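You operate a simulated robot arm through the tools that you are given. There is no shell and no other tool. Be economical: measure what you need, move in short steps, check, and stop when the job is done.

The job below is to be done with a simulated robot arm. You get a single attempt, and the scene is never put back.

TASK
Gauge the blue block and dot it in the gauge lamp's colour.
Fine: seat it in the gauge; run the gauge slide over it and back; the dot goes on the clear field; the pen goes back in its well.

The check looks at the end state, three seconds after you hand in, the way a careful person would. Anything else that was tipped, shoved, dropped, spilled or broken makes it a failure.

THE ROBOT
A 7-joint arm with a two-finger parallel gripper, fixed in place. Base frame: the origin is at the foot of the arm, x ahead of it, y to its left, z up; the work surface is at about z = 0. Lengths are in m, angles in degrees, forces in N, time in s.
With the tool pointing down near the work surface it reaches from about 0.24 to 0.62 m from the base axis. Its first joint turns from -66.0 to 66.0 degrees. Payload 2.6 kg.
The tool frame sits at the grasp point between the pads (the TCP): z along the fingers, y along the line on which they close. The tips reach 0.03 m beyond it. Largest opening 0.094 m; finger width 0.028, thickness 0.01; the body of the gripper, 0.05 by 0.096 m, starts 0.055 m behind the TCP.
Orientation is that of the tool frame in the base frame, as a unit quaternion [w, x, y, z]. With the fingers straight down and closing along the base's y, the tool's x points along the base's -x, its y along +y and its z along -z.

THE INTERFACE
- The arm moves only by the tool arm_command. Its argument "targets" is a list of rows, each a list of 7 numbers: the turn, a rotation vector about the base's x, y, z in units of 180 degrees (1.0 is 180 degrees), then the shift along the base's x, y, z in units of 300 mm (1.0 is 300 mm), then the opening, from 0 (shut) to 1 (fully open). In form: [[wx, wy, wz, dx, dy, dz, jaw], ...]. A call has 1 to 12 rows; each row is the pose to reach, as a shift and turn from the pose commanded when the call began. A call with a number of a shift or a turn outside -1 to 1 is refused whole. Each row takes 0.2 s and may step no farther than 0.05 m and 8.6 degrees from the row before; otherwise, or with a gripper value out of range, the whole call is refused. Where a pose cannot be reached the arm comes as near as it can. A force on the tool above 90 N (or 10 N above the force at the start of the call, whichever is more), or a blocked arm, ends the call early, and 0.2 s more pass. Each finger travels about 0.072 m/s and halts on what it meets, pressing with about 29 N; the grip force reading is that of the motor and also rises with nothing between the fingers. The clock runs only during rows and for 0.2 s after the last one: add rows that repeat a pose to give the fingers time. It gives the time, the measured TCP pose, the force on the tool (base axes), the opening and the grip force at its end, in the units of the frame above (readings bear some noise), and new pictures: "pictures" is both (left out), scene, wrist or none.
- Cameras (640 x 400 px; columns grow to the right, rows downward): "scene" is fixed at [0.0136, 0.4153, 0.5692]; the picture's right is [-0.93, -0.38, 0.00], its down [-0.20, 0.49, -0.85] and it looks along [0.32, -0.78, -0.53] (base axes); focal length 360 px, centre (320, 200). "wrist" rides on the gripper at [0.076, 0.014, -0.103] in the tool frame; the picture's right is [-0.18, 0.98, 0.00], its down [-0.75, -0.14, -0.64] and it looks along [-0.63, -0.12, 0.77] (tool axes); focal length 243 px, centre (320, 200). There is no depth. A picture from a camera that has moved, and an enlarged one, comes with that camera's place and axes in the base frame and with its lens.
- close_up(camera, box): a new picture of the part [left, top, right, bottom] of that camera's present view, enlarged. It takes no simulated time.
- job_done(): hands the job in; it is judged then, once.

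Go step by step. Nothing tells you positions but the pictures and the camera data: compare them with the known pose of the tool, close in by small moves and look again before you grip or let go. The budget is 120 turns and 170 pictures, counting those below and the enlarged ones. Unless the task says otherwise, let go and move clear before handing in, and close with one line.

The tools are called after "Call:" as a command line: name --pt "numbers of a row" for each row, then --argument value for the rest, lists and objects as JSON in quotes. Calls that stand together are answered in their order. arm_command: Moves the arm, as the interface text tells. Its arguments: {"type":"object","properties":{"targets":{"type":"array"},"pictures":{"type":"string","enum":["both","scene","wrist","none"]}},"required":["targets"]} The other tools are called the same way: close_up (camera, box) takes an enlarged picture of a part of a camera's view; job_done () hands the job in.

At the start:

```text
clock: 0.0
tcp_pos: [0.3234, -0.0884, 0.3528]
ee_rot: [0.0, 0.0, 1.0, -0.001]
ft_force: [-0.3, -0.2, -0.5]
grip_width: 0.0939
grasp_force: 0.1
```

scene: 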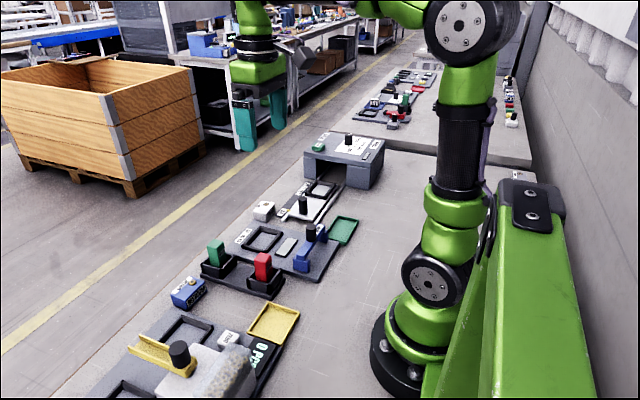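
wrist: 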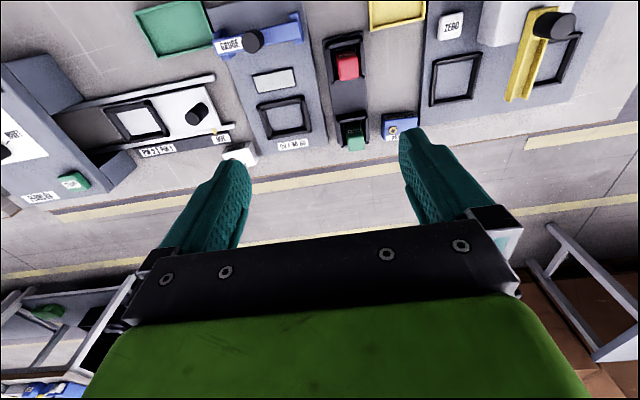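

I see several stations: a gauge panel with a lamp, a pen stand (red and green pens), a blue block and other stations. I'll zoom in before moving.

Call:
close_up --camera "scene" --box '[180, 120, 400, 300]'

Call:
close_up --camera "scene" --box '[70, 260, 310, 400]'

Call:
close_up --camera "wrist" --box '[0, 0, 320, 200]'

Call:
close_up --camera "wrist" --box '[200, 0, 440, 160]'

Call:
close_up --camera "wrist" --box '[320, 0, 640, 200]'

```text
2.22 times, centred on (290, 210) of scene
camera zoom: at [0.0136, 0.4153, 0.5692], right [-0.93, -0.38, 0.0], down [-0.2, 0.49, -0.85], along [0.32, -0.78, -0.53], focal length 801 px, centre (387, 178)
```

zoom: 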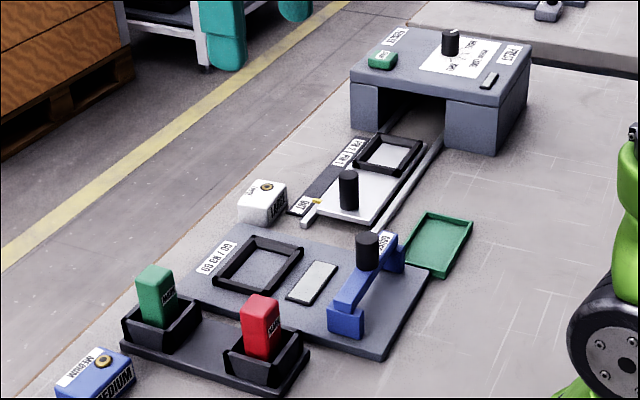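

```text
2.67 times, centred on (190, 330) of scene
camera zoom: at [0.0136, 0.4153, 0.5692], right [-0.93, -0.38, 0.0], down [-0.2, 0.49, -0.85], along [0.32, -0.78, -0.53], focal length 961 px, centre (667, -147)
```

zoom: 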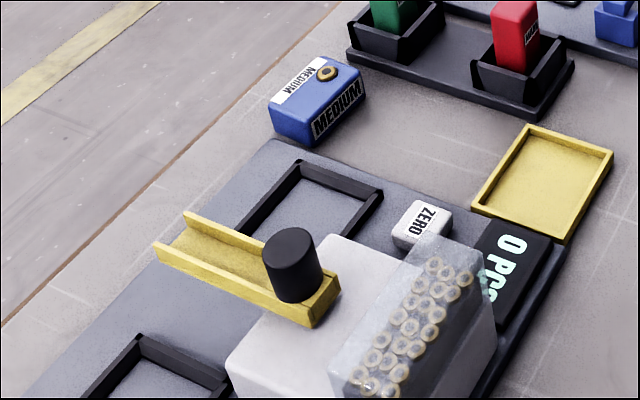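

```text
2.00 times, centred on (160, 100) of wrist
camera zoom: at [0.2469, -0.0752, 0.4548], right [0.18, 0.98, 0.0], down [0.75, -0.14, 0.64], along [0.63, -0.12, -0.77], focal length 485 px, centre (640, 400)
```

zoom: 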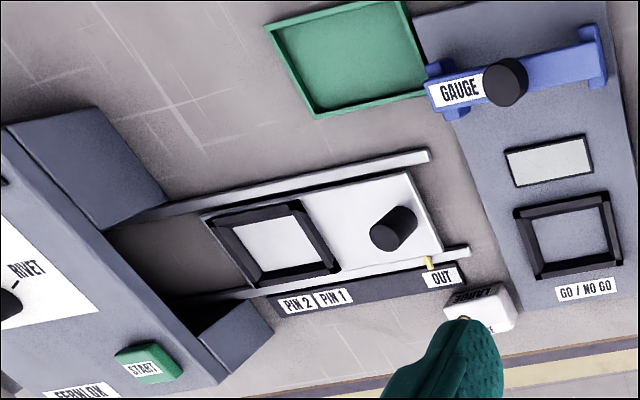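

```text
2.50 times, centred on (320, 80) of wrist
camera zoom: at [0.2469, -0.0752, 0.4548], right [0.18, 0.98, 0.0], down [0.75, -0.14, 0.64], along [0.63, -0.12, -0.77], focal length 606 px, centre (320, 500)
```

zoom: 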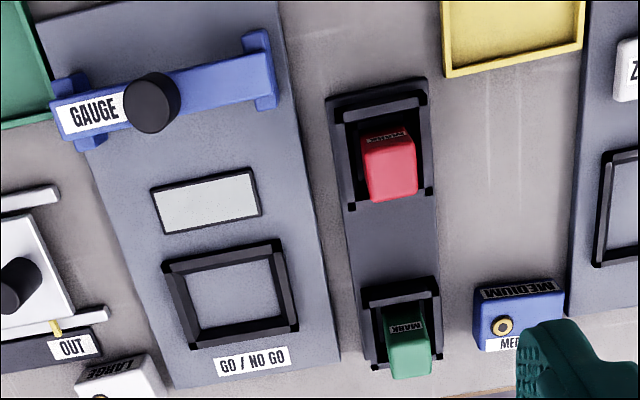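

```text
2.00 times, centred on (480, 100) of wrist
camera zoom: at [0.2469, -0.0752, 0.4548], right [0.18, 0.98, 0.0], down [0.75, -0.14, 0.64], along [0.63, -0.12, -0.77], focal length 485 px, centre (0, 400)
```

zoom: 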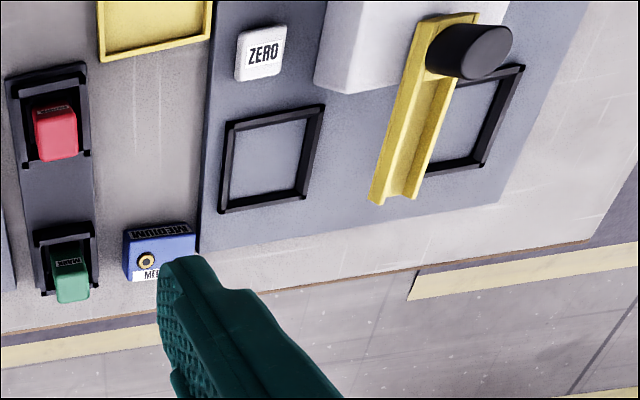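

The blue block "MEDIUM" is near (0.45, 0.035). The gauge seat is near (0.40, -0.17) and its blue slide near (0.275, -0.172). The pens are between them. I'll move up over the block for a closer look.

Call:
arm_command --pt "0 0 0 0.06 0.1 -0.08 1" --pt "0 0 0 0.12 0.2 -0.16 1" --pt "0 0 0 0.18 0.3 -0.24 1" --pt "0 0 0 0.24 0.395 -0.333 1" --pt "0 0 0 0.24 0.395 -0.333 1"

```text
clock: 1.2
tcp_pos: [0.3928, 0.0294, 0.2552]
ee_rot: [0.0, 0.0, 1.0, 0.0]
ft_force: [0.7, -0.2, 0.0]
grip_width: 0.0941
grasp_force: 0.0
camera wrist: at [0.3171, 0.044, 0.3568], right [0.18, 0.98, 0.0], down [0.75, -0.14, 0.64], along [0.63, -0.12, -0.77], focal length 243 px, centre (320, 200)
```

scene: 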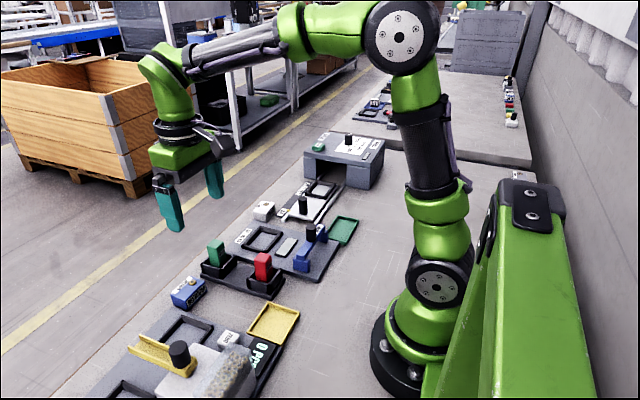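
wrist: 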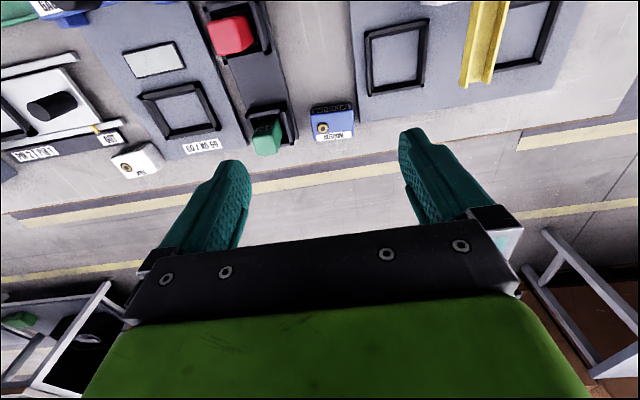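

Call:
close_up --camera "wrist" --box '[270, 80, 390, 155]'

Call:
close_up --camera "wrist" --box '[90, 0, 330, 160]'

Call:
close_up --camera "scene" --box '[150, 260, 230, 310]'

```text
5.33 times, centred on (330, 118) of wrist
camera zoom: at [0.3171, 0.044, 0.3568], right [0.18, 0.98, 0.0], down [0.75, -0.14, 0.64], along [0.63, -0.12, -0.77], focal length 1294 px, centre (267, 640)
```

zoom: 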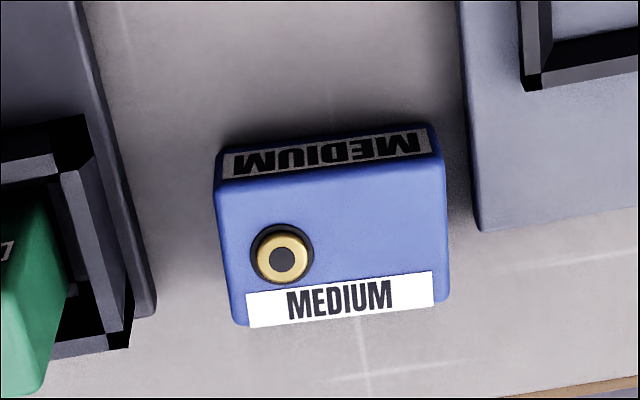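

```text
2.50 times, centred on (210, 80) of wrist
camera zoom: at [0.3171, 0.044, 0.3568], right [0.18, 0.98, 0.0], down [0.75, -0.14, 0.64], along [0.63, -0.12, -0.77], focal length 606 px, centre (595, 500)
```

zoom: 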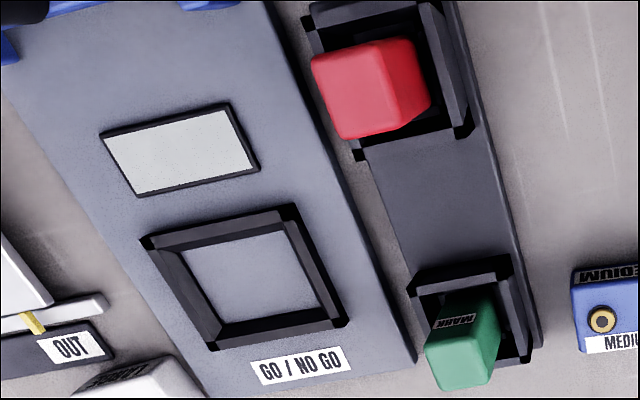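

```text
8.00 times, centred on (190, 285) of scene
camera zoom: at [0.0136, 0.4153, 0.5692], right [-0.93, -0.38, 0.0], down [-0.2, 0.49, -0.85], along [0.32, -0.78, -0.53], focal length 2883 px, centre (1360, -480)
```

zoom: 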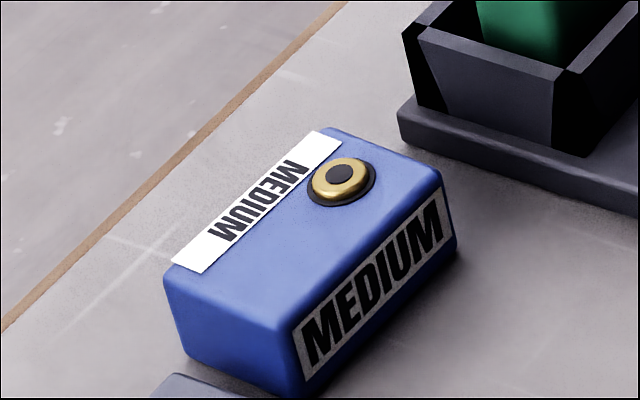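

The block lies with its long side along y, centre about (0.456, 0.035), turned by about -4°, roughly 58×40×30 mm. I'll come over it, matching the turn, and look again.

Call:
arm_command --pt "0 0 -0.0055 0.05 0.005 -0.11 0.95" --pt "0 0 -0.011 0.1 0.01 -0.22 0.9" --pt "0 0 -0.0165 0.15 0.015 -0.33 0.8" --pt "0 0 -0.022 0.2 0.018 -0.443 0.8" --pt "0 0 -0.022 0.2 0.018 -0.443 0.8" --pt "0 0 -0.022 0.2 0.018 -0.443 0.8"

Call:
close_up --camera "wrist" --box '[200, 90, 440, 240]'

```text
clock: 2.6
tcp_pos: [0.4549, 0.0338, 0.1201]
ee_rot: [0.0, 0.035, 0.999, 0.0]
ft_force: [0.9, -0.8, 1.2]
grip_width: 0.075
grasp_force: 0.2
camera wrist: at [0.3803, 0.0532, 0.2218], right [0.25, 0.97, 0.0], down [0.74, -0.19, 0.64], along [0.62, -0.16, -0.77], focal length 243 px, centre (320, 200)
```

scene: 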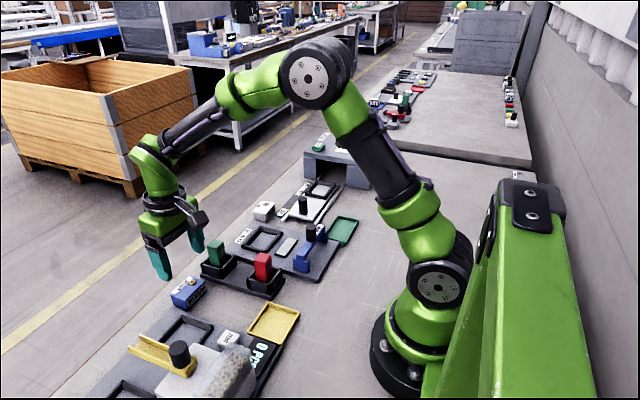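
wrist: 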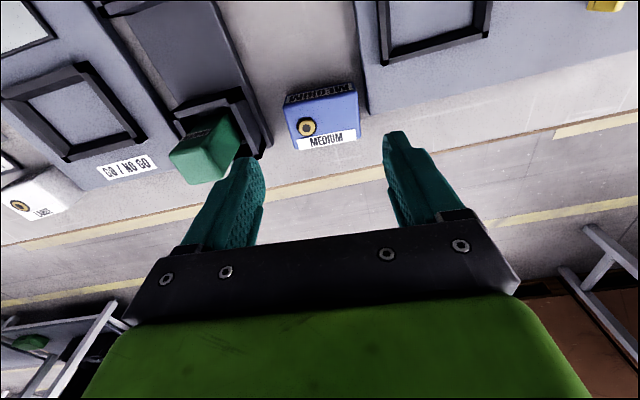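

```text
2.67 times, centred on (320, 165) of wrist
camera zoom: at [0.3803, 0.0532, 0.2218], right [0.25, 0.97, 0.0], down [0.74, -0.19, 0.64], along [0.62, -0.16, -0.77], focal length 647 px, centre (320, 293)
```

zoom: 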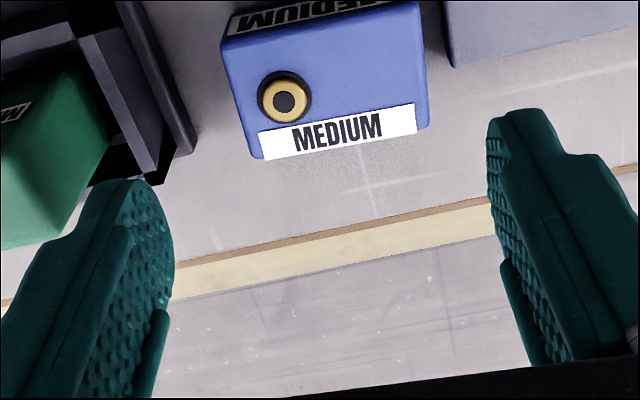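

The block is centred at about (0.457, 0.036) and sits between the fingers' line. I'll descend with tips staying above the neighbouring plates and then close.

Call:
arm_command --pt "0 0 0 0.004 0.003 -0.08 0.8" --pt "0 0 0 0.004 0.003 -0.16 0.8" --pt "0 0 0 0.004 0.003 -0.21 0.8" --pt "0 0 0 0.004 0.003 -0.25 0.8" --pt "0 0 0 0.004 0.003 -0.25 0.8"

Call:
close_up --camera "scene" --box '[140, 230, 260, 305]'

```text
clock: 3.8
tcp_pos: [0.4568, 0.0352, 0.0441]
ee_rot: [-0.001, 0.035, 0.999, 0.0]
ft_force: [0.8, 0.6, 0.5]
grip_width: 0.0751
grasp_force: 0.1
camera wrist: at [0.3809, 0.055, 0.1462], right [0.25, 0.97, 0.0], down [0.74, -0.19, 0.64], along [0.62, -0.16, -0.77], focal length 243 px, centre (320, 200)
```

scene: 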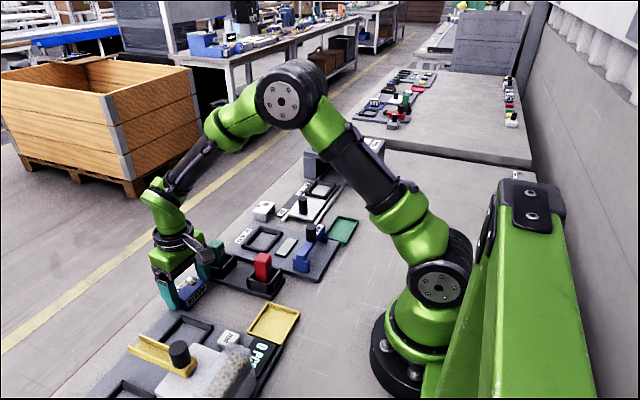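
wrist: 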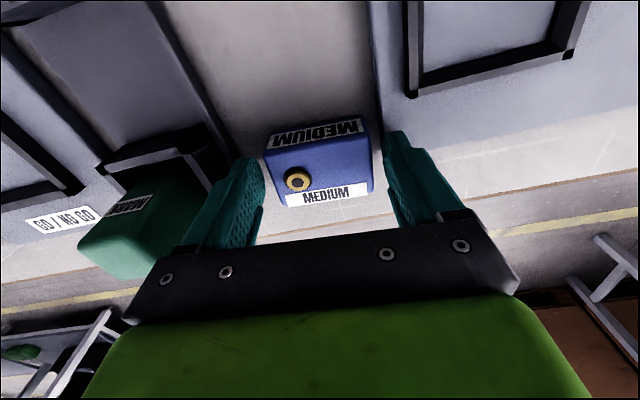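

```text
5.33 times, centred on (200, 268) of scene
camera zoom: at [0.0136, 0.4153, 0.5692], right [-0.93, -0.38, 0.0], down [-0.2, 0.49, -0.85], along [0.32, -0.78, -0.53], focal length 1922 px, centre (960, -160)
```

zoom: 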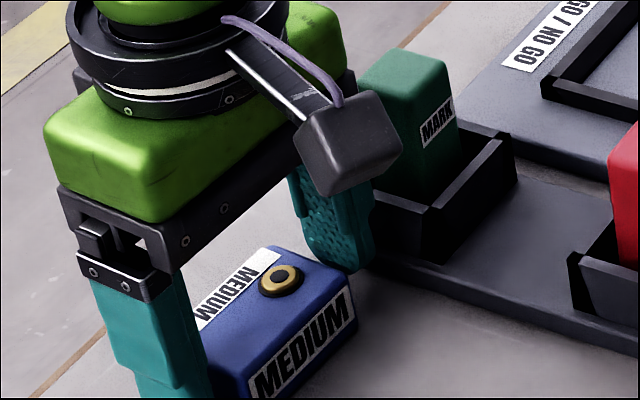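

The block is between the pads, a bit nearer the left one. I'll shift 3 mm to centre it and close.

Call:
arm_command --pt "0 0 0 0 -0.011 0 0.8" --pt "0 0 0 0 -0.011 0 0.5" --pt "0 0 0 0 -0.011 0 0.5" --pt "0 0 0 0 -0.011 0 0.5" --pt "0 0 0 0 -0.011 0 0.5" --pictures "wrist"

```text
clock: 5.0
tcp_pos: [0.4556, 0.0307, 0.0443]
ee_rot: [0.0, 0.036, 0.999, 0.001]
ft_force: [0.0, -0.9, -0.6]
grip_width: 0.0592
grasp_force: 28.7
camera wrist: at [0.3809, 0.0512, 0.1465], right [0.25, 0.97, 0.0], down [0.74, -0.19, 0.64], along [0.62, -0.16, -0.77], focal length 243 px, centre (320, 200)
```

wrist: 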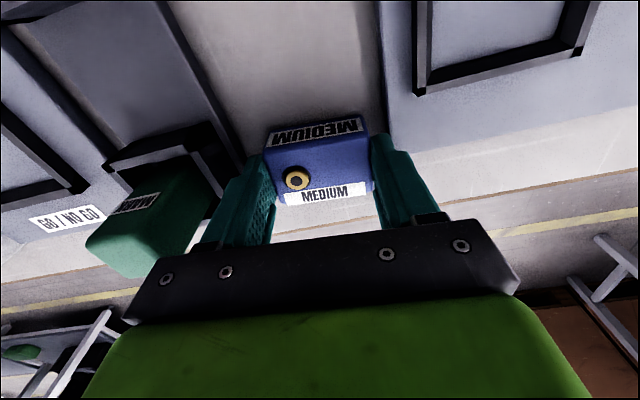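

Gripped at 59 mm. I'll lift, turn back square, and carry it high over the pens to above the seat.

Call:
arm_command --pt "0 0 0 0 0 0.14 0.5" --pt "0 0 0 0 0 0.28 0.5" --pt "0 0 0.005 0 0 0.42 0.5" --pt "0 0 0.011 -0.04 -0.14 0.42 0.5" --pt "0 0 0.017 -0.08 -0.28 0.42 0.5" --pt "0 0 0.022 -0.12 -0.42 0.42 0.5" --pt "0 0 0.022 -0.15 -0.56 0.42 0.5" --pt "0 0 0.022 -0.172 -0.677 0.42 0.5" --pt "0 0 0.022 -0.172 -0.677 0.42 0.5" --pt "0 0 0.022 -0.172 -0.677 0.42 0.5"

Call:
close_up --camera "wrist" --box '[200, 0, 440, 200]'

Call:
close_up --camera "scene" --box '[190, 150, 350, 300]'

```text
clock: 7.2
tcp_pos: [0.4041, -0.1698, 0.1696]
ee_rot: [0.001, 0.0, 1.0, 0.0]
ft_force: [-0.2, 0.4, -1.0]
grip_width: 0.0591
grasp_force: 28.6
camera wrist: at [0.3279, -0.1557, 0.2732], right [0.18, 0.98, 0.0], down [0.75, -0.14, 0.64], along [0.63, -0.12, -0.77], focal length 243 px, centre (320, 200)
```

scene: 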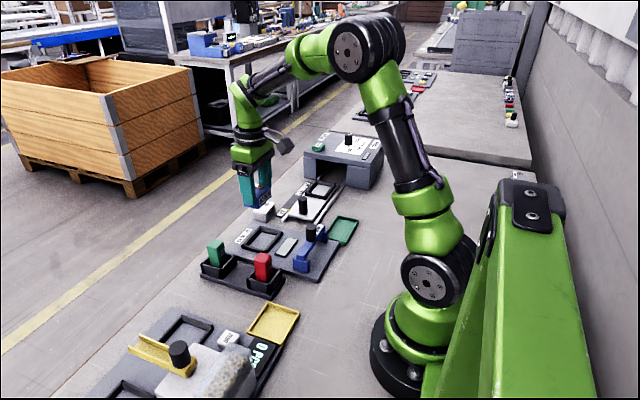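
wrist: 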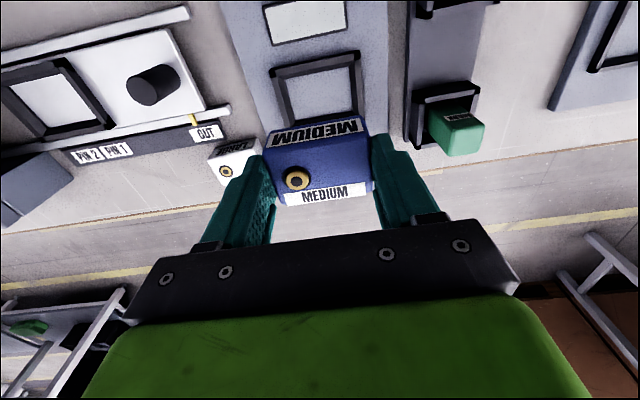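

```text
2.00 times, centred on (320, 100) of wrist
camera zoom: at [0.3279, -0.1557, 0.2732], right [0.18, 0.98, 0.0], down [0.75, -0.14, 0.64], along [0.63, -0.12, -0.77], focal length 485 px, centre (320, 400)
```

zoom: 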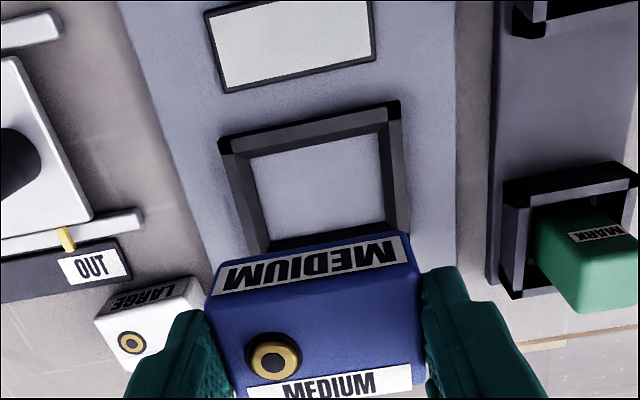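

```text
2.67 times, centred on (270, 225) of scene
camera zoom: at [0.0136, 0.4153, 0.5692], right [-0.93, -0.38, 0.0], down [-0.2, 0.49, -0.85], along [0.32, -0.78, -0.53], focal length 961 px, centre (453, 133)
```

zoom: 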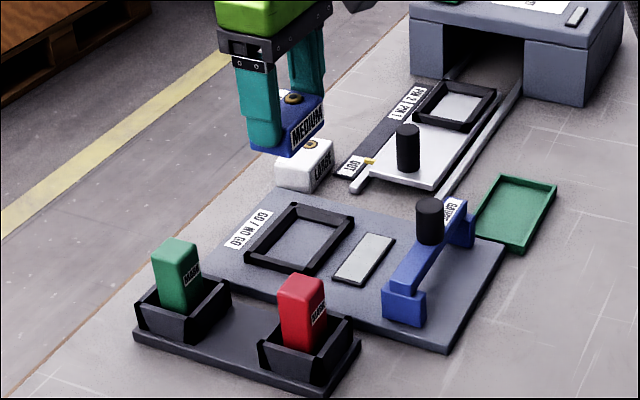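

The seat's inside is centred at about (0.405, -0.170), about 65×46 mm; the block hangs right above. I'll lower to just at the rim and look.

Call:
arm_command --pt "0 0 0 0 0 -0.13 0.5" --pt "0 0 0 0 0 -0.24 0.5" --pt "0 0 0 0 0 -0.3 0.5" --pt "0 0 0 0 0 -0.345 0.5" --pt "0 0 0 0 0 -0.345 0.5"

Call:
close_up --camera "wrist" --box '[200, 50, 440, 220]'

Call:
close_up --camera "scene" --box '[210, 190, 320, 280]'

```text
clock: 8.4
tcp_pos: [0.4024, -0.1696, 0.0686]
ee_rot: [0.0, 0.001, 1.0, 0.0]
ft_force: [0.2, 0.0, -0.9]
grip_width: 0.0591
grasp_force: 28.7
camera wrist: at [0.3274, -0.1558, 0.1713], right [0.19, 0.98, 0.0], down [0.75, -0.14, 0.64], along [0.63, -0.12, -0.77], focal length 243 px, centre (320, 200)
```

scene: 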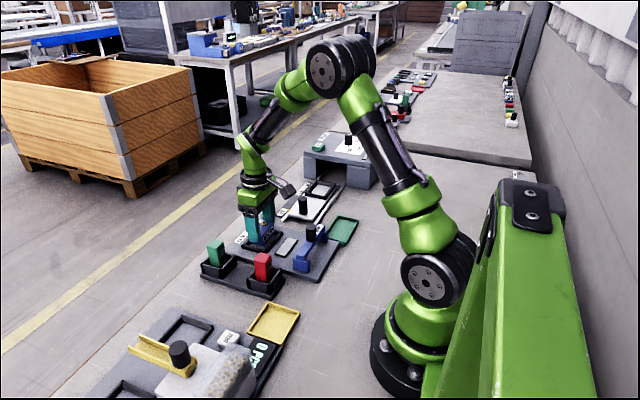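
wrist: 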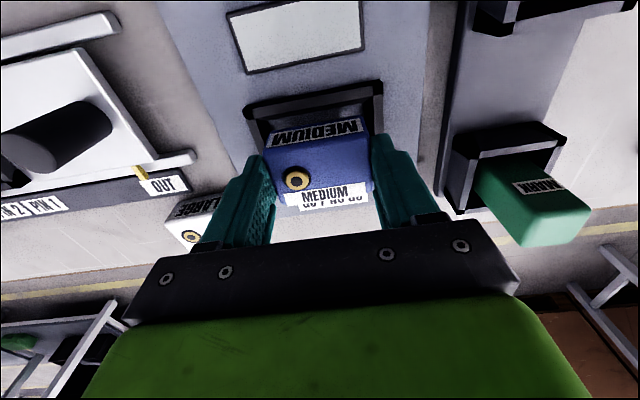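

```text
2.35 times, centred on (320, 135) of wrist
camera zoom: at [0.3274, -0.1558, 0.1713], right [0.19, 0.98, 0.0], down [0.75, -0.14, 0.64], along [0.63, -0.12, -0.77], focal length 571 px, centre (320, 353)
```

zoom: 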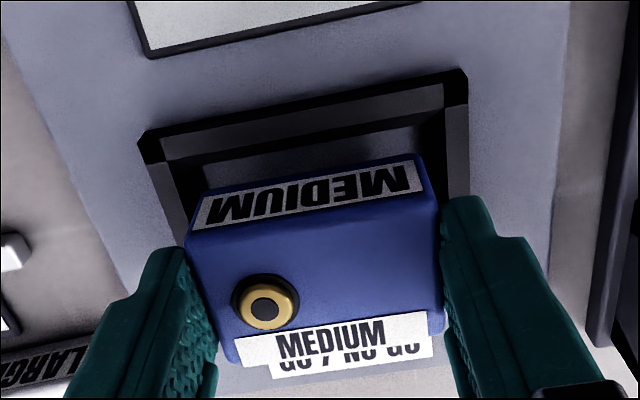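

```text
4.44 times, centred on (265, 235) of scene
camera zoom: at [0.0136, 0.4153, 0.5692], right [-0.93, -0.38, 0.0], down [-0.2, 0.49, -0.85], along [0.32, -0.78, -0.53], focal length 1602 px, centre (564, 44)
```

zoom: 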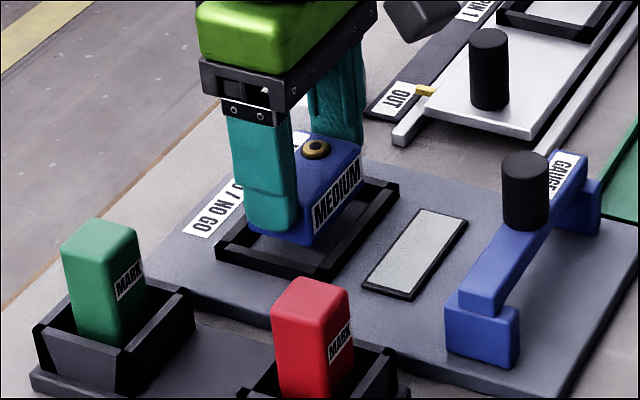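

The block is aligned with the frame opening. I'll lower gently.

Call:
arm_command --pt "0 0 0 0 0 -0.012 0.5" --pt "0 0 0 0 0 -0.022 0.5" --pt "0 0 0 0 0 -0.032 0.5" --pt "0 0 0 0 0 -0.032 0.5" --pictures "wrist"

Call:
close_up --camera "scene" --box '[210, 190, 320, 280]'

```text
clock: 9.4
tcp_pos: [0.404, -0.172, 0.0575]
ee_rot: [0.0, 0.001, 1.0, 0.0]
ft_force: [-0.3, 0.2, -0.3]
grip_width: 0.0593
grasp_force: 29.5
camera wrist: at [0.3279, -0.1569, 0.1605], right [0.19, 0.98, 0.0], down [0.75, -0.14, 0.64], along [0.63, -0.12, -0.77], focal length 243 px, centre (320, 200)
```

wrist: 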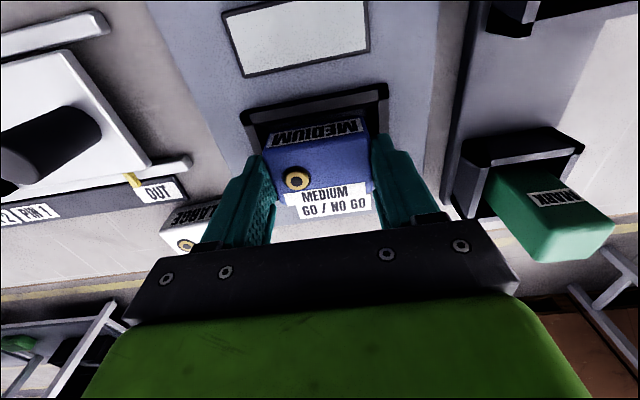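

```text
4.44 times, centred on (265, 235) of scene
camera zoom: at [0.0136, 0.4153, 0.5692], right [-0.93, -0.38, 0.0], down [-0.2, 0.49, -0.85], along [0.32, -0.78, -0.53], focal length 1602 px, centre (564, 44)
```

zoom: 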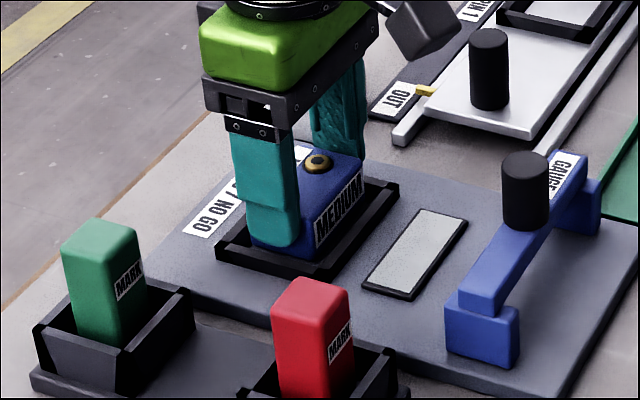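

Still free. I'll continue down in small steps until contact.

Call:
arm_command --pt "0 0 0 0 0 -0.005 0.5" --pt "0 0 0 0 0 -0.01 0.5" --pt "0 0 0 0 0 -0.014 0.5" --pt "0 0 0 0 0 -0.014 0.5" --pictures "none"

Call:
arm_command --pt "0 0 0 0 0 -0.003 0.5" --pt "0 0 0 0 0 -0.007 0.5" --pt "0 0 0 0 0 -0.007 0.5" --pictures "none"

Call:
close_up --camera "scene" --box '[210, 190, 320, 280]'

Call:
close_up --camera "wrist" --box '[200, 50, 440, 220]'

```text
clock: 10.4
tcp_pos: [0.4053, -0.173, 0.0559]
ee_rot: [0.002, 0.001, 1.0, 0.0]
ft_force: [-8.2, 2.3, 26.6]
grip_width: 0.0593
grasp_force: 29.2
```

```text
clock: 11.2
tcp_pos: [0.4067, -0.1725, 0.0537]
ee_rot: [0.003, -0.001, 1.0, -0.001]
ft_force: [-1.6, -0.6, 26.8]
grip_width: 0.0591
grasp_force: 29.1
```

```text
4.44 times, centred on (265, 235) of scene
camera zoom: at [0.0135, 0.4154, 0.5691], right [-0.93, -0.38, 0.0], down [-0.2, 0.49, -0.85], along [0.32, -0.78, -0.53], focal length 1602 px, centre (564, 44)
```

zoom: 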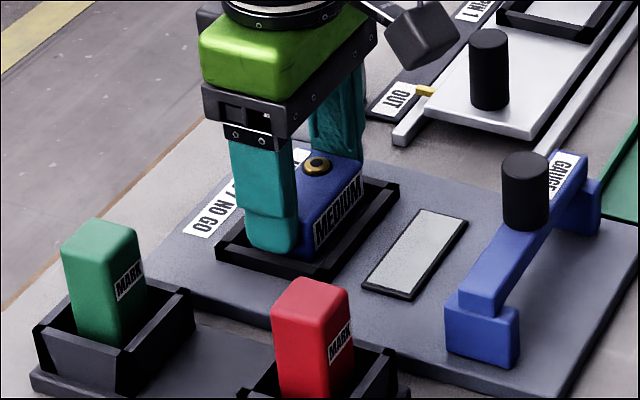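

```text
2.35 times, centred on (320, 135) of wrist
camera zoom: at [0.3291, -0.1573, 0.1547], right [0.18, 0.98, 0.0], down [0.75, -0.14, 0.65], along [0.63, -0.12, -0.76], focal length 571 px, centre (320, 353)
```

zoom: 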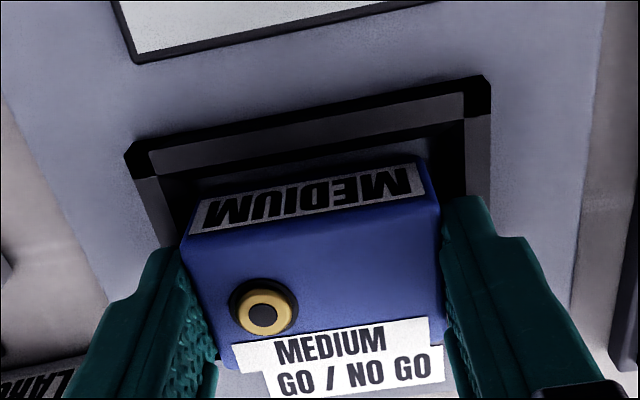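

The block has touched the far-left slopes of the frame (gaps at near and right are larger). I'll back up slightly, shift -3 mm in x and +2 mm in y, and lower again.

Call:
arm_command --pt "0 0 0 0 0 0.018 0.5" --pt "0 0 0 -0.01 0.007 0.018 0.5" --pt "0 0 0 -0.01 0.007 0.018 0.5" --pt "0 0 0 -0.01 0.007 0.01 0.5" --pt "0 0 0 -0.01 0.007 0.0 0.5" --pt "0 0 0 -0.01 0.007 0.0 0.5" --pictures "none"

Call:
close_up --camera "scene" --box '[210, 190, 320, 280]'

Call:
close_up --camera "wrist" --box '[200, 50, 440, 220]'

```text
clock: 12.6
tcp_pos: [0.4024, -0.1674, 0.0533]
ee_rot: [0.001, 0.0, 1.0, 0.0]
ft_force: [6.2, 3.6, 16.3]
grip_width: 0.059
grasp_force: 29.3
```

```text
4.44 times, centred on (265, 235) of scene
camera zoom: at [0.0135, 0.4153, 0.5691], right [-0.93, -0.38, 0.0], down [-0.2, 0.49, -0.85], along [0.32, -0.78, -0.53], focal length 1602 px, centre (564, 44)
```

zoom: 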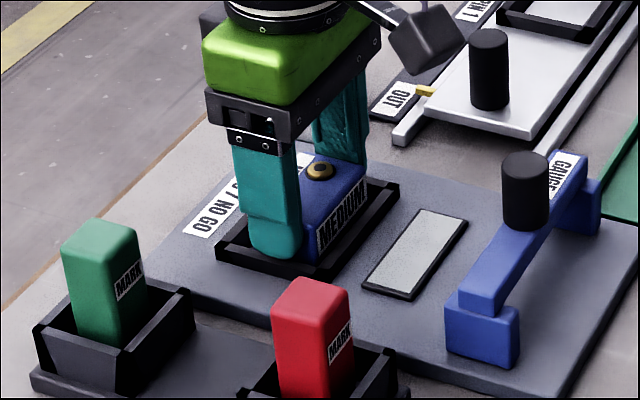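

```text
2.35 times, centred on (320, 135) of wrist
camera zoom: at [0.3253, -0.1544, 0.1548], right [0.18, 0.98, 0.0], down [0.75, -0.14, 0.64], along [0.63, -0.12, -0.76], focal length 571 px, centre (320, 353)
```

zoom: 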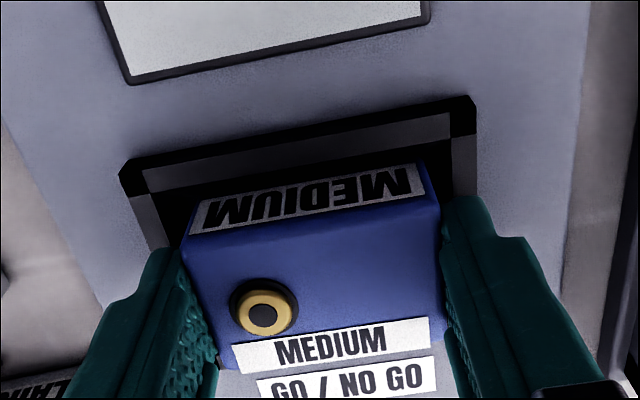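

Nearly centred now. I'll nudge +1 mm in x and press slightly to see whether this is the floor.

Call:
arm_command --pt "0 0 0 0 0 0.006 0.5" --pt "0 0 0 0.004 0 0.004 0.5" --pt "0 0 0 0.004 0 -0.003 0.5" --pt "0 0 0 0.004 0 -0.006 0.5" --pt "0 0 0 0.004 0 -0.006 0.5" --pictures "none"

Call:
close_up --camera "wrist" --box '[250, 70, 400, 180]'

```text
clock: 13.8
tcp_pos: [0.4022, -0.1699, 0.0505]
ee_rot: [0.0, 0.002, 1.0, 0.001]
ft_force: [-14.7, 11.0, 41.0]
grip_width: 0.0593
grasp_force: 29.0
```

```text
3.64 times, centred on (325, 125) of wrist
camera zoom: at [0.3261, -0.1547, 0.1531], right [0.19, 0.98, 0.0], down [0.75, -0.14, 0.64], along [0.63, -0.12, -0.77], focal length 882 px, centre (302, 473)
```

zoom: 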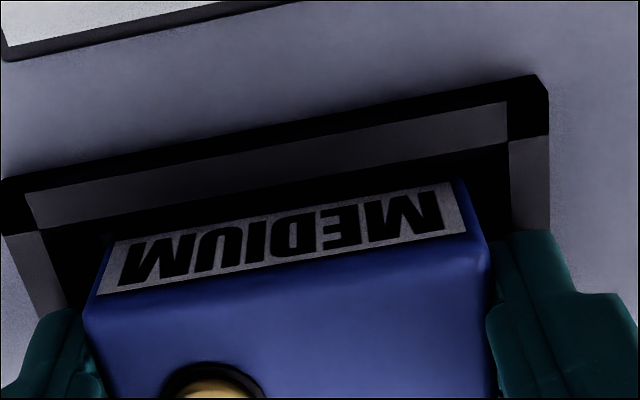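

Contact is now firm and the block sits low in the frame, evenly spaced. I'll relax the pressure, open a little, rise and look.

Call:
arm_command --pt "0 0 0 0 0 0.006 0.5" --pt "0 0 0 0 0 0.006 0.5" --pt "0 0 0 0 0 0.006 0.8" --pt "0 0 0 0 0 0.006 0.8" --pt "0 0 0 0 0 0.1 0.8" --pt "0 0 0 0 0 0.23 0.8" --pt "0 0 0 -0.1 0 0.36 0.8" --pt "0 0 0 -0.16 0 0.45 0.8" --pt "0 0 0 -0.16 0 0.45 0.8"

Call:
close_up --camera "scene" --box '[220, 195, 340, 285]'

Call:
close_up --camera "wrist" --box '[220, 0, 460, 170]'

```text
clock: 15.8
tcp_pos: [0.3541, -0.1692, 0.1835]
ee_rot: [0.001, 0.0, 1.0, 0.0]
ft_force: [0.1, -0.3, -0.4]
grip_width: 0.0753
grasp_force: 0.1
camera wrist: at [0.2775, -0.1543, 0.2853], right [0.18, 0.98, 0.0], down [0.75, -0.14, 0.64], along [0.63, -0.12, -0.77], focal length 243 px, centre (320, 200)
```

scene: 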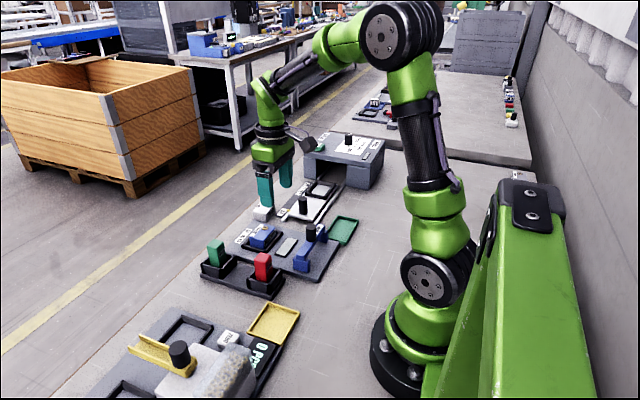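
wrist: 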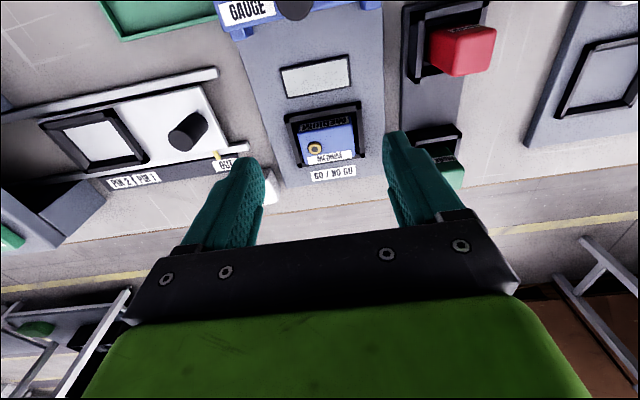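

```text
4.44 times, centred on (280, 240) of scene
camera zoom: at [0.0136, 0.4153, 0.5692], right [-0.93, -0.38, 0.0], down [-0.2, 0.49, -0.85], along [0.32, -0.78, -0.53], focal length 1602 px, centre (498, 22)
```

zoom: 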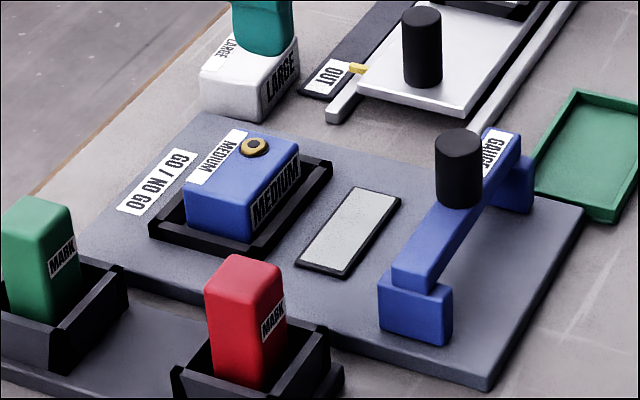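

```text
2.35 times, centred on (340, 85) of wrist
camera zoom: at [0.2775, -0.1543, 0.2853], right [0.18, 0.98, 0.0], down [0.75, -0.14, 0.64], along [0.63, -0.12, -0.77], focal length 571 px, centre (273, 471)
```

zoom: 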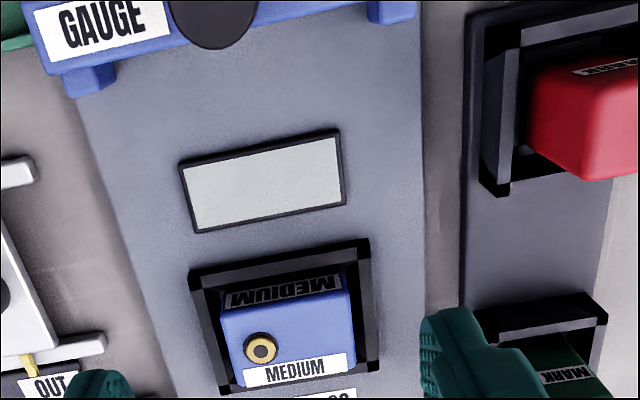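

The block sits level in the frame. Next I'll look at the slide's knob from above.

Call:
arm_command --pt "0 0 0 -0.13 0 0.06 0.8" --pt "0 0 0 -0.267 0 0.117 0.7" --pt "0 0 0 -0.267 0 0.117 0.7" --pt "0 0 0 -0.267 0 0.117 0.7"

Call:
close_up --camera "wrist" --box '[200, 80, 440, 230]'

```text
clock: 16.8
tcp_pos: [0.2759, -0.1659, 0.2183]
ee_rot: [0.0, 0.0, 1.0, 0.0]
ft_force: [0.2, 0.2, 0.3]
grip_width: 0.0657
grasp_force: 0.1
camera wrist: at [0.1984, -0.153, 0.3214], right [0.18, 0.98, 0.0], down [0.75, -0.14, 0.64], along [0.63, -0.12, -0.77], focal length 243 px, centre (320, 200)
```

scene: 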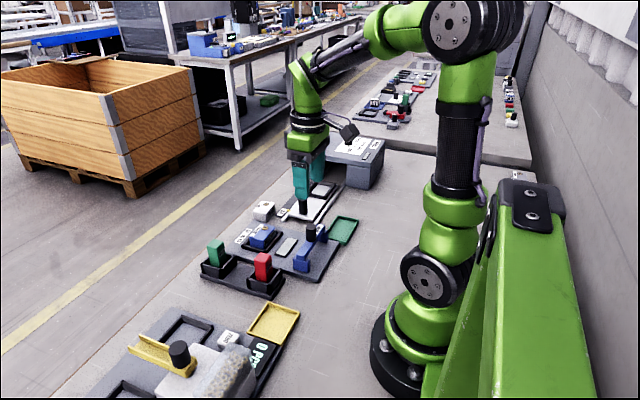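
wrist: 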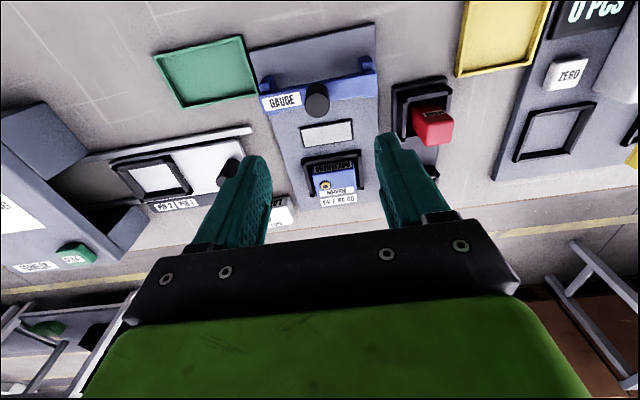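

```text
2.67 times, centred on (320, 155) of wrist
camera zoom: at [0.1984, -0.153, 0.3214], right [0.18, 0.98, 0.0], down [0.75, -0.14, 0.64], along [0.63, -0.12, -0.77], focal length 647 px, centre (320, 320)
```

zoom: 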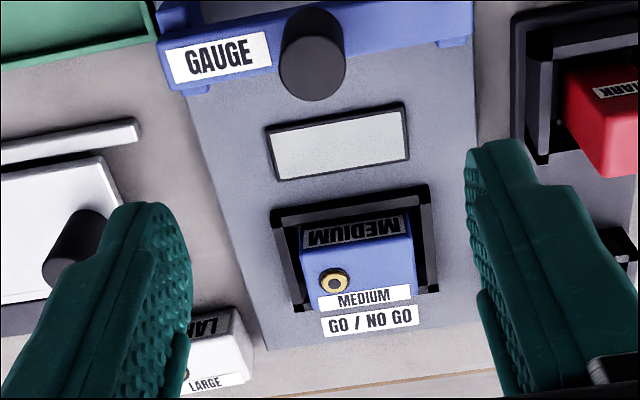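

The knob's top is at about (0.274, -0.170, 0.094), 23 mm across. I'll come down around it with tips staying above the beam, and look.

Call:
arm_command --pt "0 0 0 -0.002 -0.007 -0.13 0.6" --pt "0 0 0 -0.002 -0.007 -0.25 0.6" --pt "0 0 0 -0.002 -0.007 -0.34 0.6" --pt "0 0 0 -0.002 -0.007 -0.34 0.6"

Call:
close_up --camera "scene" --box '[250, 190, 370, 280]'

Call:
close_up --camera "wrist" --box '[200, 80, 440, 230]'

```text
clock: 17.8
tcp_pos: [0.2761, -0.1685, 0.1154]
ee_rot: [0.0, 0.0, 1.0, 0.0]
ft_force: [-0.7, -0.8, 0.5]
grip_width: 0.0564
grasp_force: 0.0
camera wrist: at [0.1994, -0.1545, 0.2179], right [0.19, 0.98, 0.0], down [0.75, -0.14, 0.64], along [0.63, -0.12, -0.77], focal length 243 px, centre (320, 200)
```

scene: 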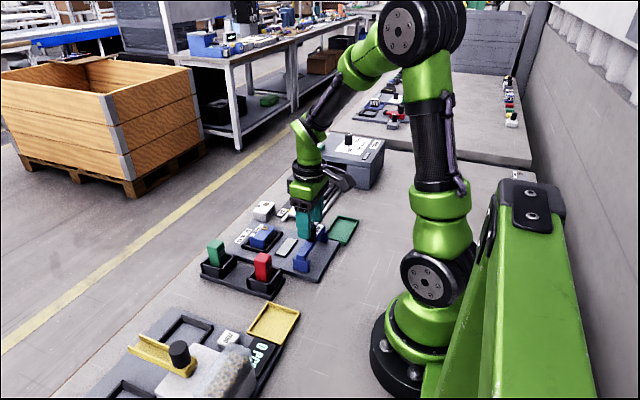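
wrist: 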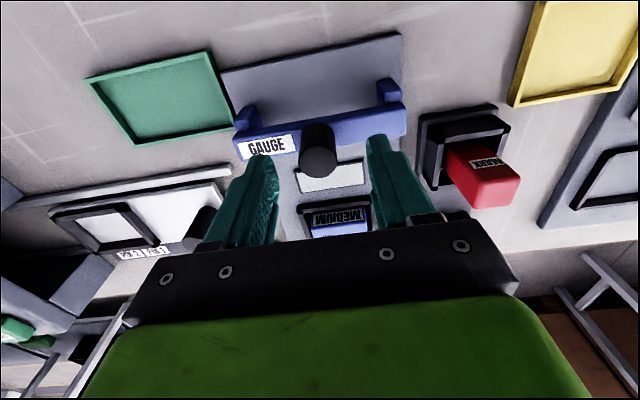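

```text
4.44 times, centred on (310, 235) of scene
camera zoom: at [0.0136, 0.4153, 0.5692], right [-0.93, -0.38, 0.0], down [-0.2, 0.49, -0.85], along [0.32, -0.78, -0.53], focal length 1602 px, centre (364, 44)
```

zoom: 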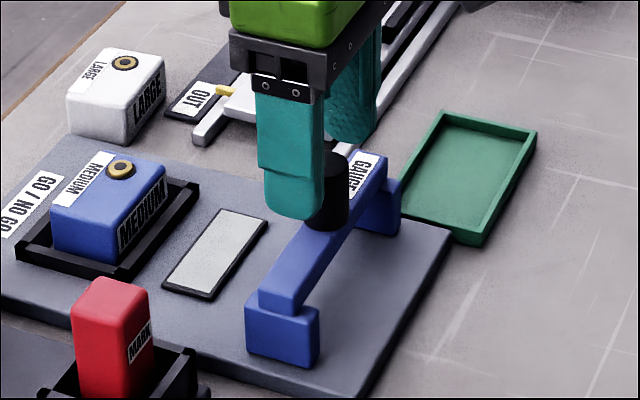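

```text
2.67 times, centred on (320, 155) of wrist
camera zoom: at [0.1994, -0.1545, 0.2179], right [0.19, 0.98, 0.0], down [0.75, -0.14, 0.64], along [0.63, -0.12, -0.77], focal length 647 px, centre (320, 320)
```

zoom: 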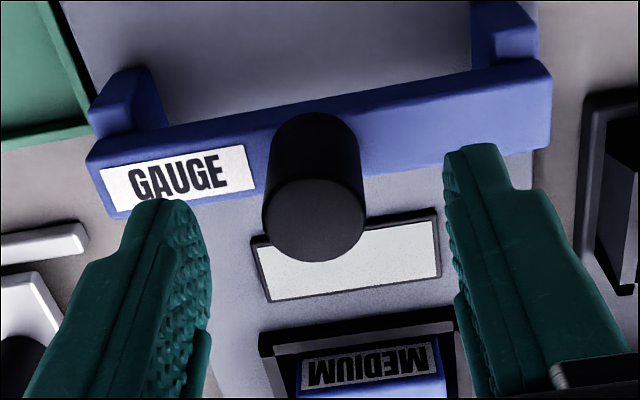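

The knob is centred between the fingers. I'll lower 23 mm and grip it.

Call:
arm_command --pt "0 0 0 -0.003 0.001 -0.05 0.6" --pt "0 0 0 -0.003 0.001 -0.08 0.6" --pt "0 0 0 -0.003 0.001 -0.08 0.6" --pt "0 0 0 -0.003 0.001 -0.08 0.15" --pt "0 0 0 -0.003 0.001 -0.08 0.15" --pt "0 0 0 -0.003 0.001 -0.08 0.15" --pictures "wrist"

Call:
close_up --camera "scene" --box '[250, 190, 370, 280]'

```text
clock: 19.2
tcp_pos: [0.2743, -0.17, 0.0926]
ee_rot: [-0.001, 0.0, 1.0, 0.0]
ft_force: [1.6, -3.1, -4.8]
grip_width: 0.0235
grasp_force: 44.8
camera wrist: at [0.1975, -0.1558, 0.1949], right [0.19, 0.98, 0.0], down [0.75, -0.14, 0.64], along [0.63, -0.12, -0.77], focal length 243 px, centre (320, 200)
```

wrist: 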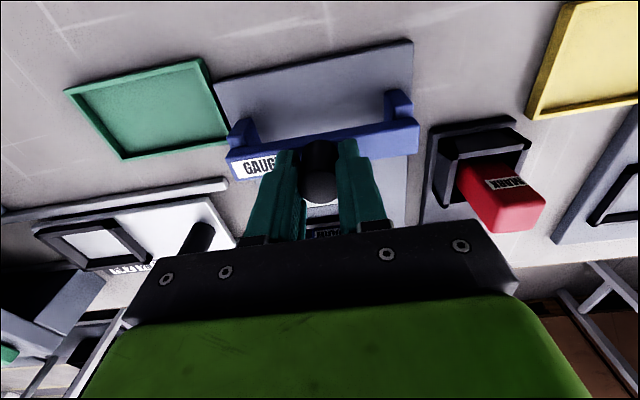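

```text
4.44 times, centred on (310, 235) of scene
camera zoom: at [0.0136, 0.4153, 0.5692], right [-0.93, -0.38, 0.0], down [-0.2, 0.49, -0.85], along [0.32, -0.78, -0.53], focal length 1602 px, centre (364, 44)
```

zoom: 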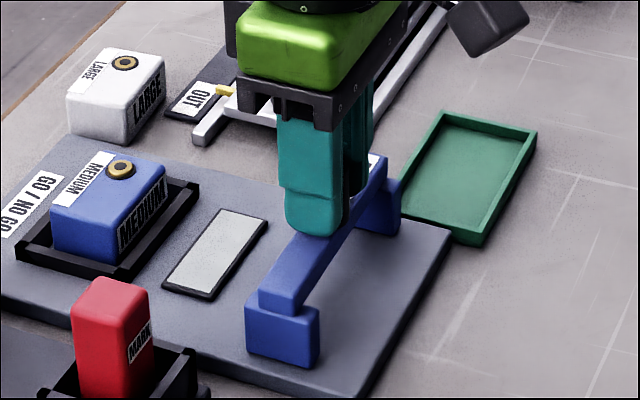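

The knob is held. I'll slide forward 50 mm slowly and check the forces.

Call:
arm_command --pt "0 0 0 0.03 0 0 0.15" --pt "0 0 0 0.07 0 0 0.15" --pt "0 0 0 0.11 0 0 0.15" --pt "0 0 0 0.15 0 0 0.15" --pt "0 0 0 0.18 0 0 0.15" --pictures "scene"

Call:
close_up --camera "scene" --box '[210, 170, 370, 290]'

```text
clock: 20.4
tcp_pos: [0.3266, -0.17, 0.0924]
ee_rot: [0.0, 0.001, 1.0, 0.0]
ft_force: [-1.4, 4.0, -0.9]
grip_width: 0.0237
grasp_force: 45.3
```

scene: 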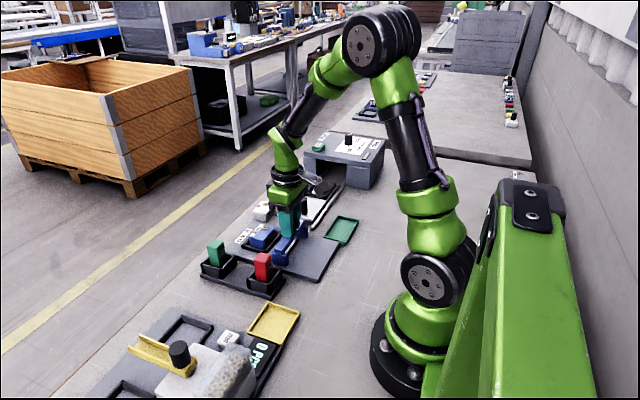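

```text
3.33 times, centred on (290, 230) of scene
camera zoom: at [0.0136, 0.4153, 0.5692], right [-0.93, -0.38, 0.0], down [-0.2, 0.49, -0.85], along [0.32, -0.78, -0.53], focal length 1201 px, centre (420, 100)
```

zoom: 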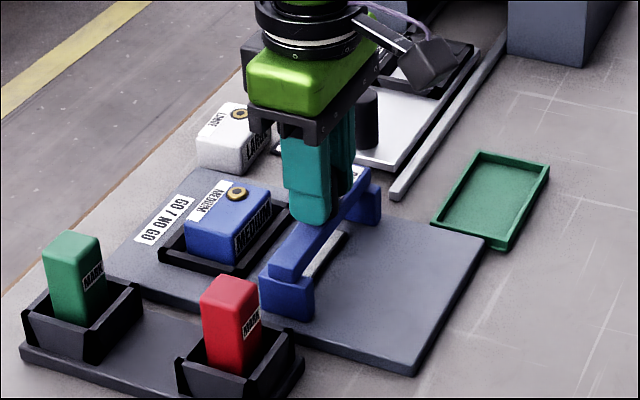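

It slides freely. I'll carry on over the block in smaller steps.

Call:
arm_command --pt "0 0 0 0.03 0 0 0.15" --pt "0 0 0 0.06 0 0 0.15" --pt "0 0 0 0.09 0 0 0.15" --pt "0 0 0 0.12 0 0 0.15" --pt "0 0 0 0.14 0 0 0.15" --pictures "scene"

Call:
close_up --camera "scene" --box '[210, 170, 370, 290]'

```text
clock: 21.6
tcp_pos: [0.3693, -0.1701, 0.093]
ee_rot: [0.0, -0.001, 1.0, 0.0]
ft_force: [-1.3, 6.7, -18.7]
grip_width: 0.0236
grasp_force: 45.1
```

scene: 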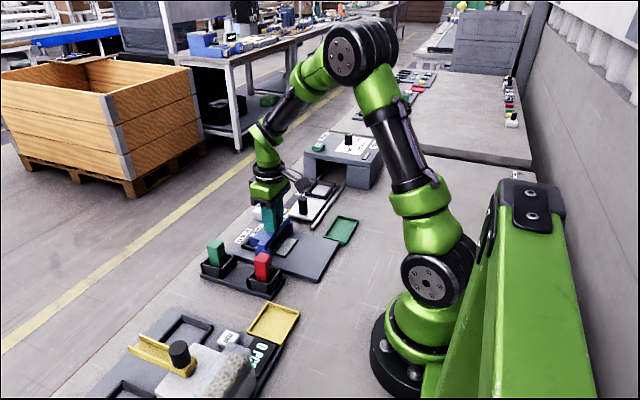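

```text
3.33 times, centred on (290, 230) of scene
camera zoom: at [0.0137, 0.4153, 0.5692], right [-0.93, -0.38, 0.0], down [-0.2, 0.49, -0.85], along [0.32, -0.78, -0.53], focal length 1201 px, centre (420, 100)
```

zoom: 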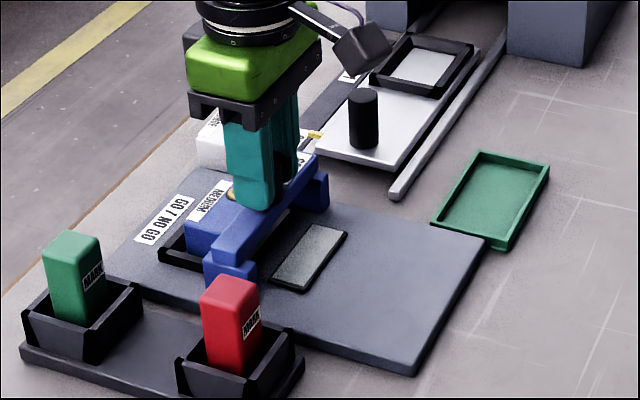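

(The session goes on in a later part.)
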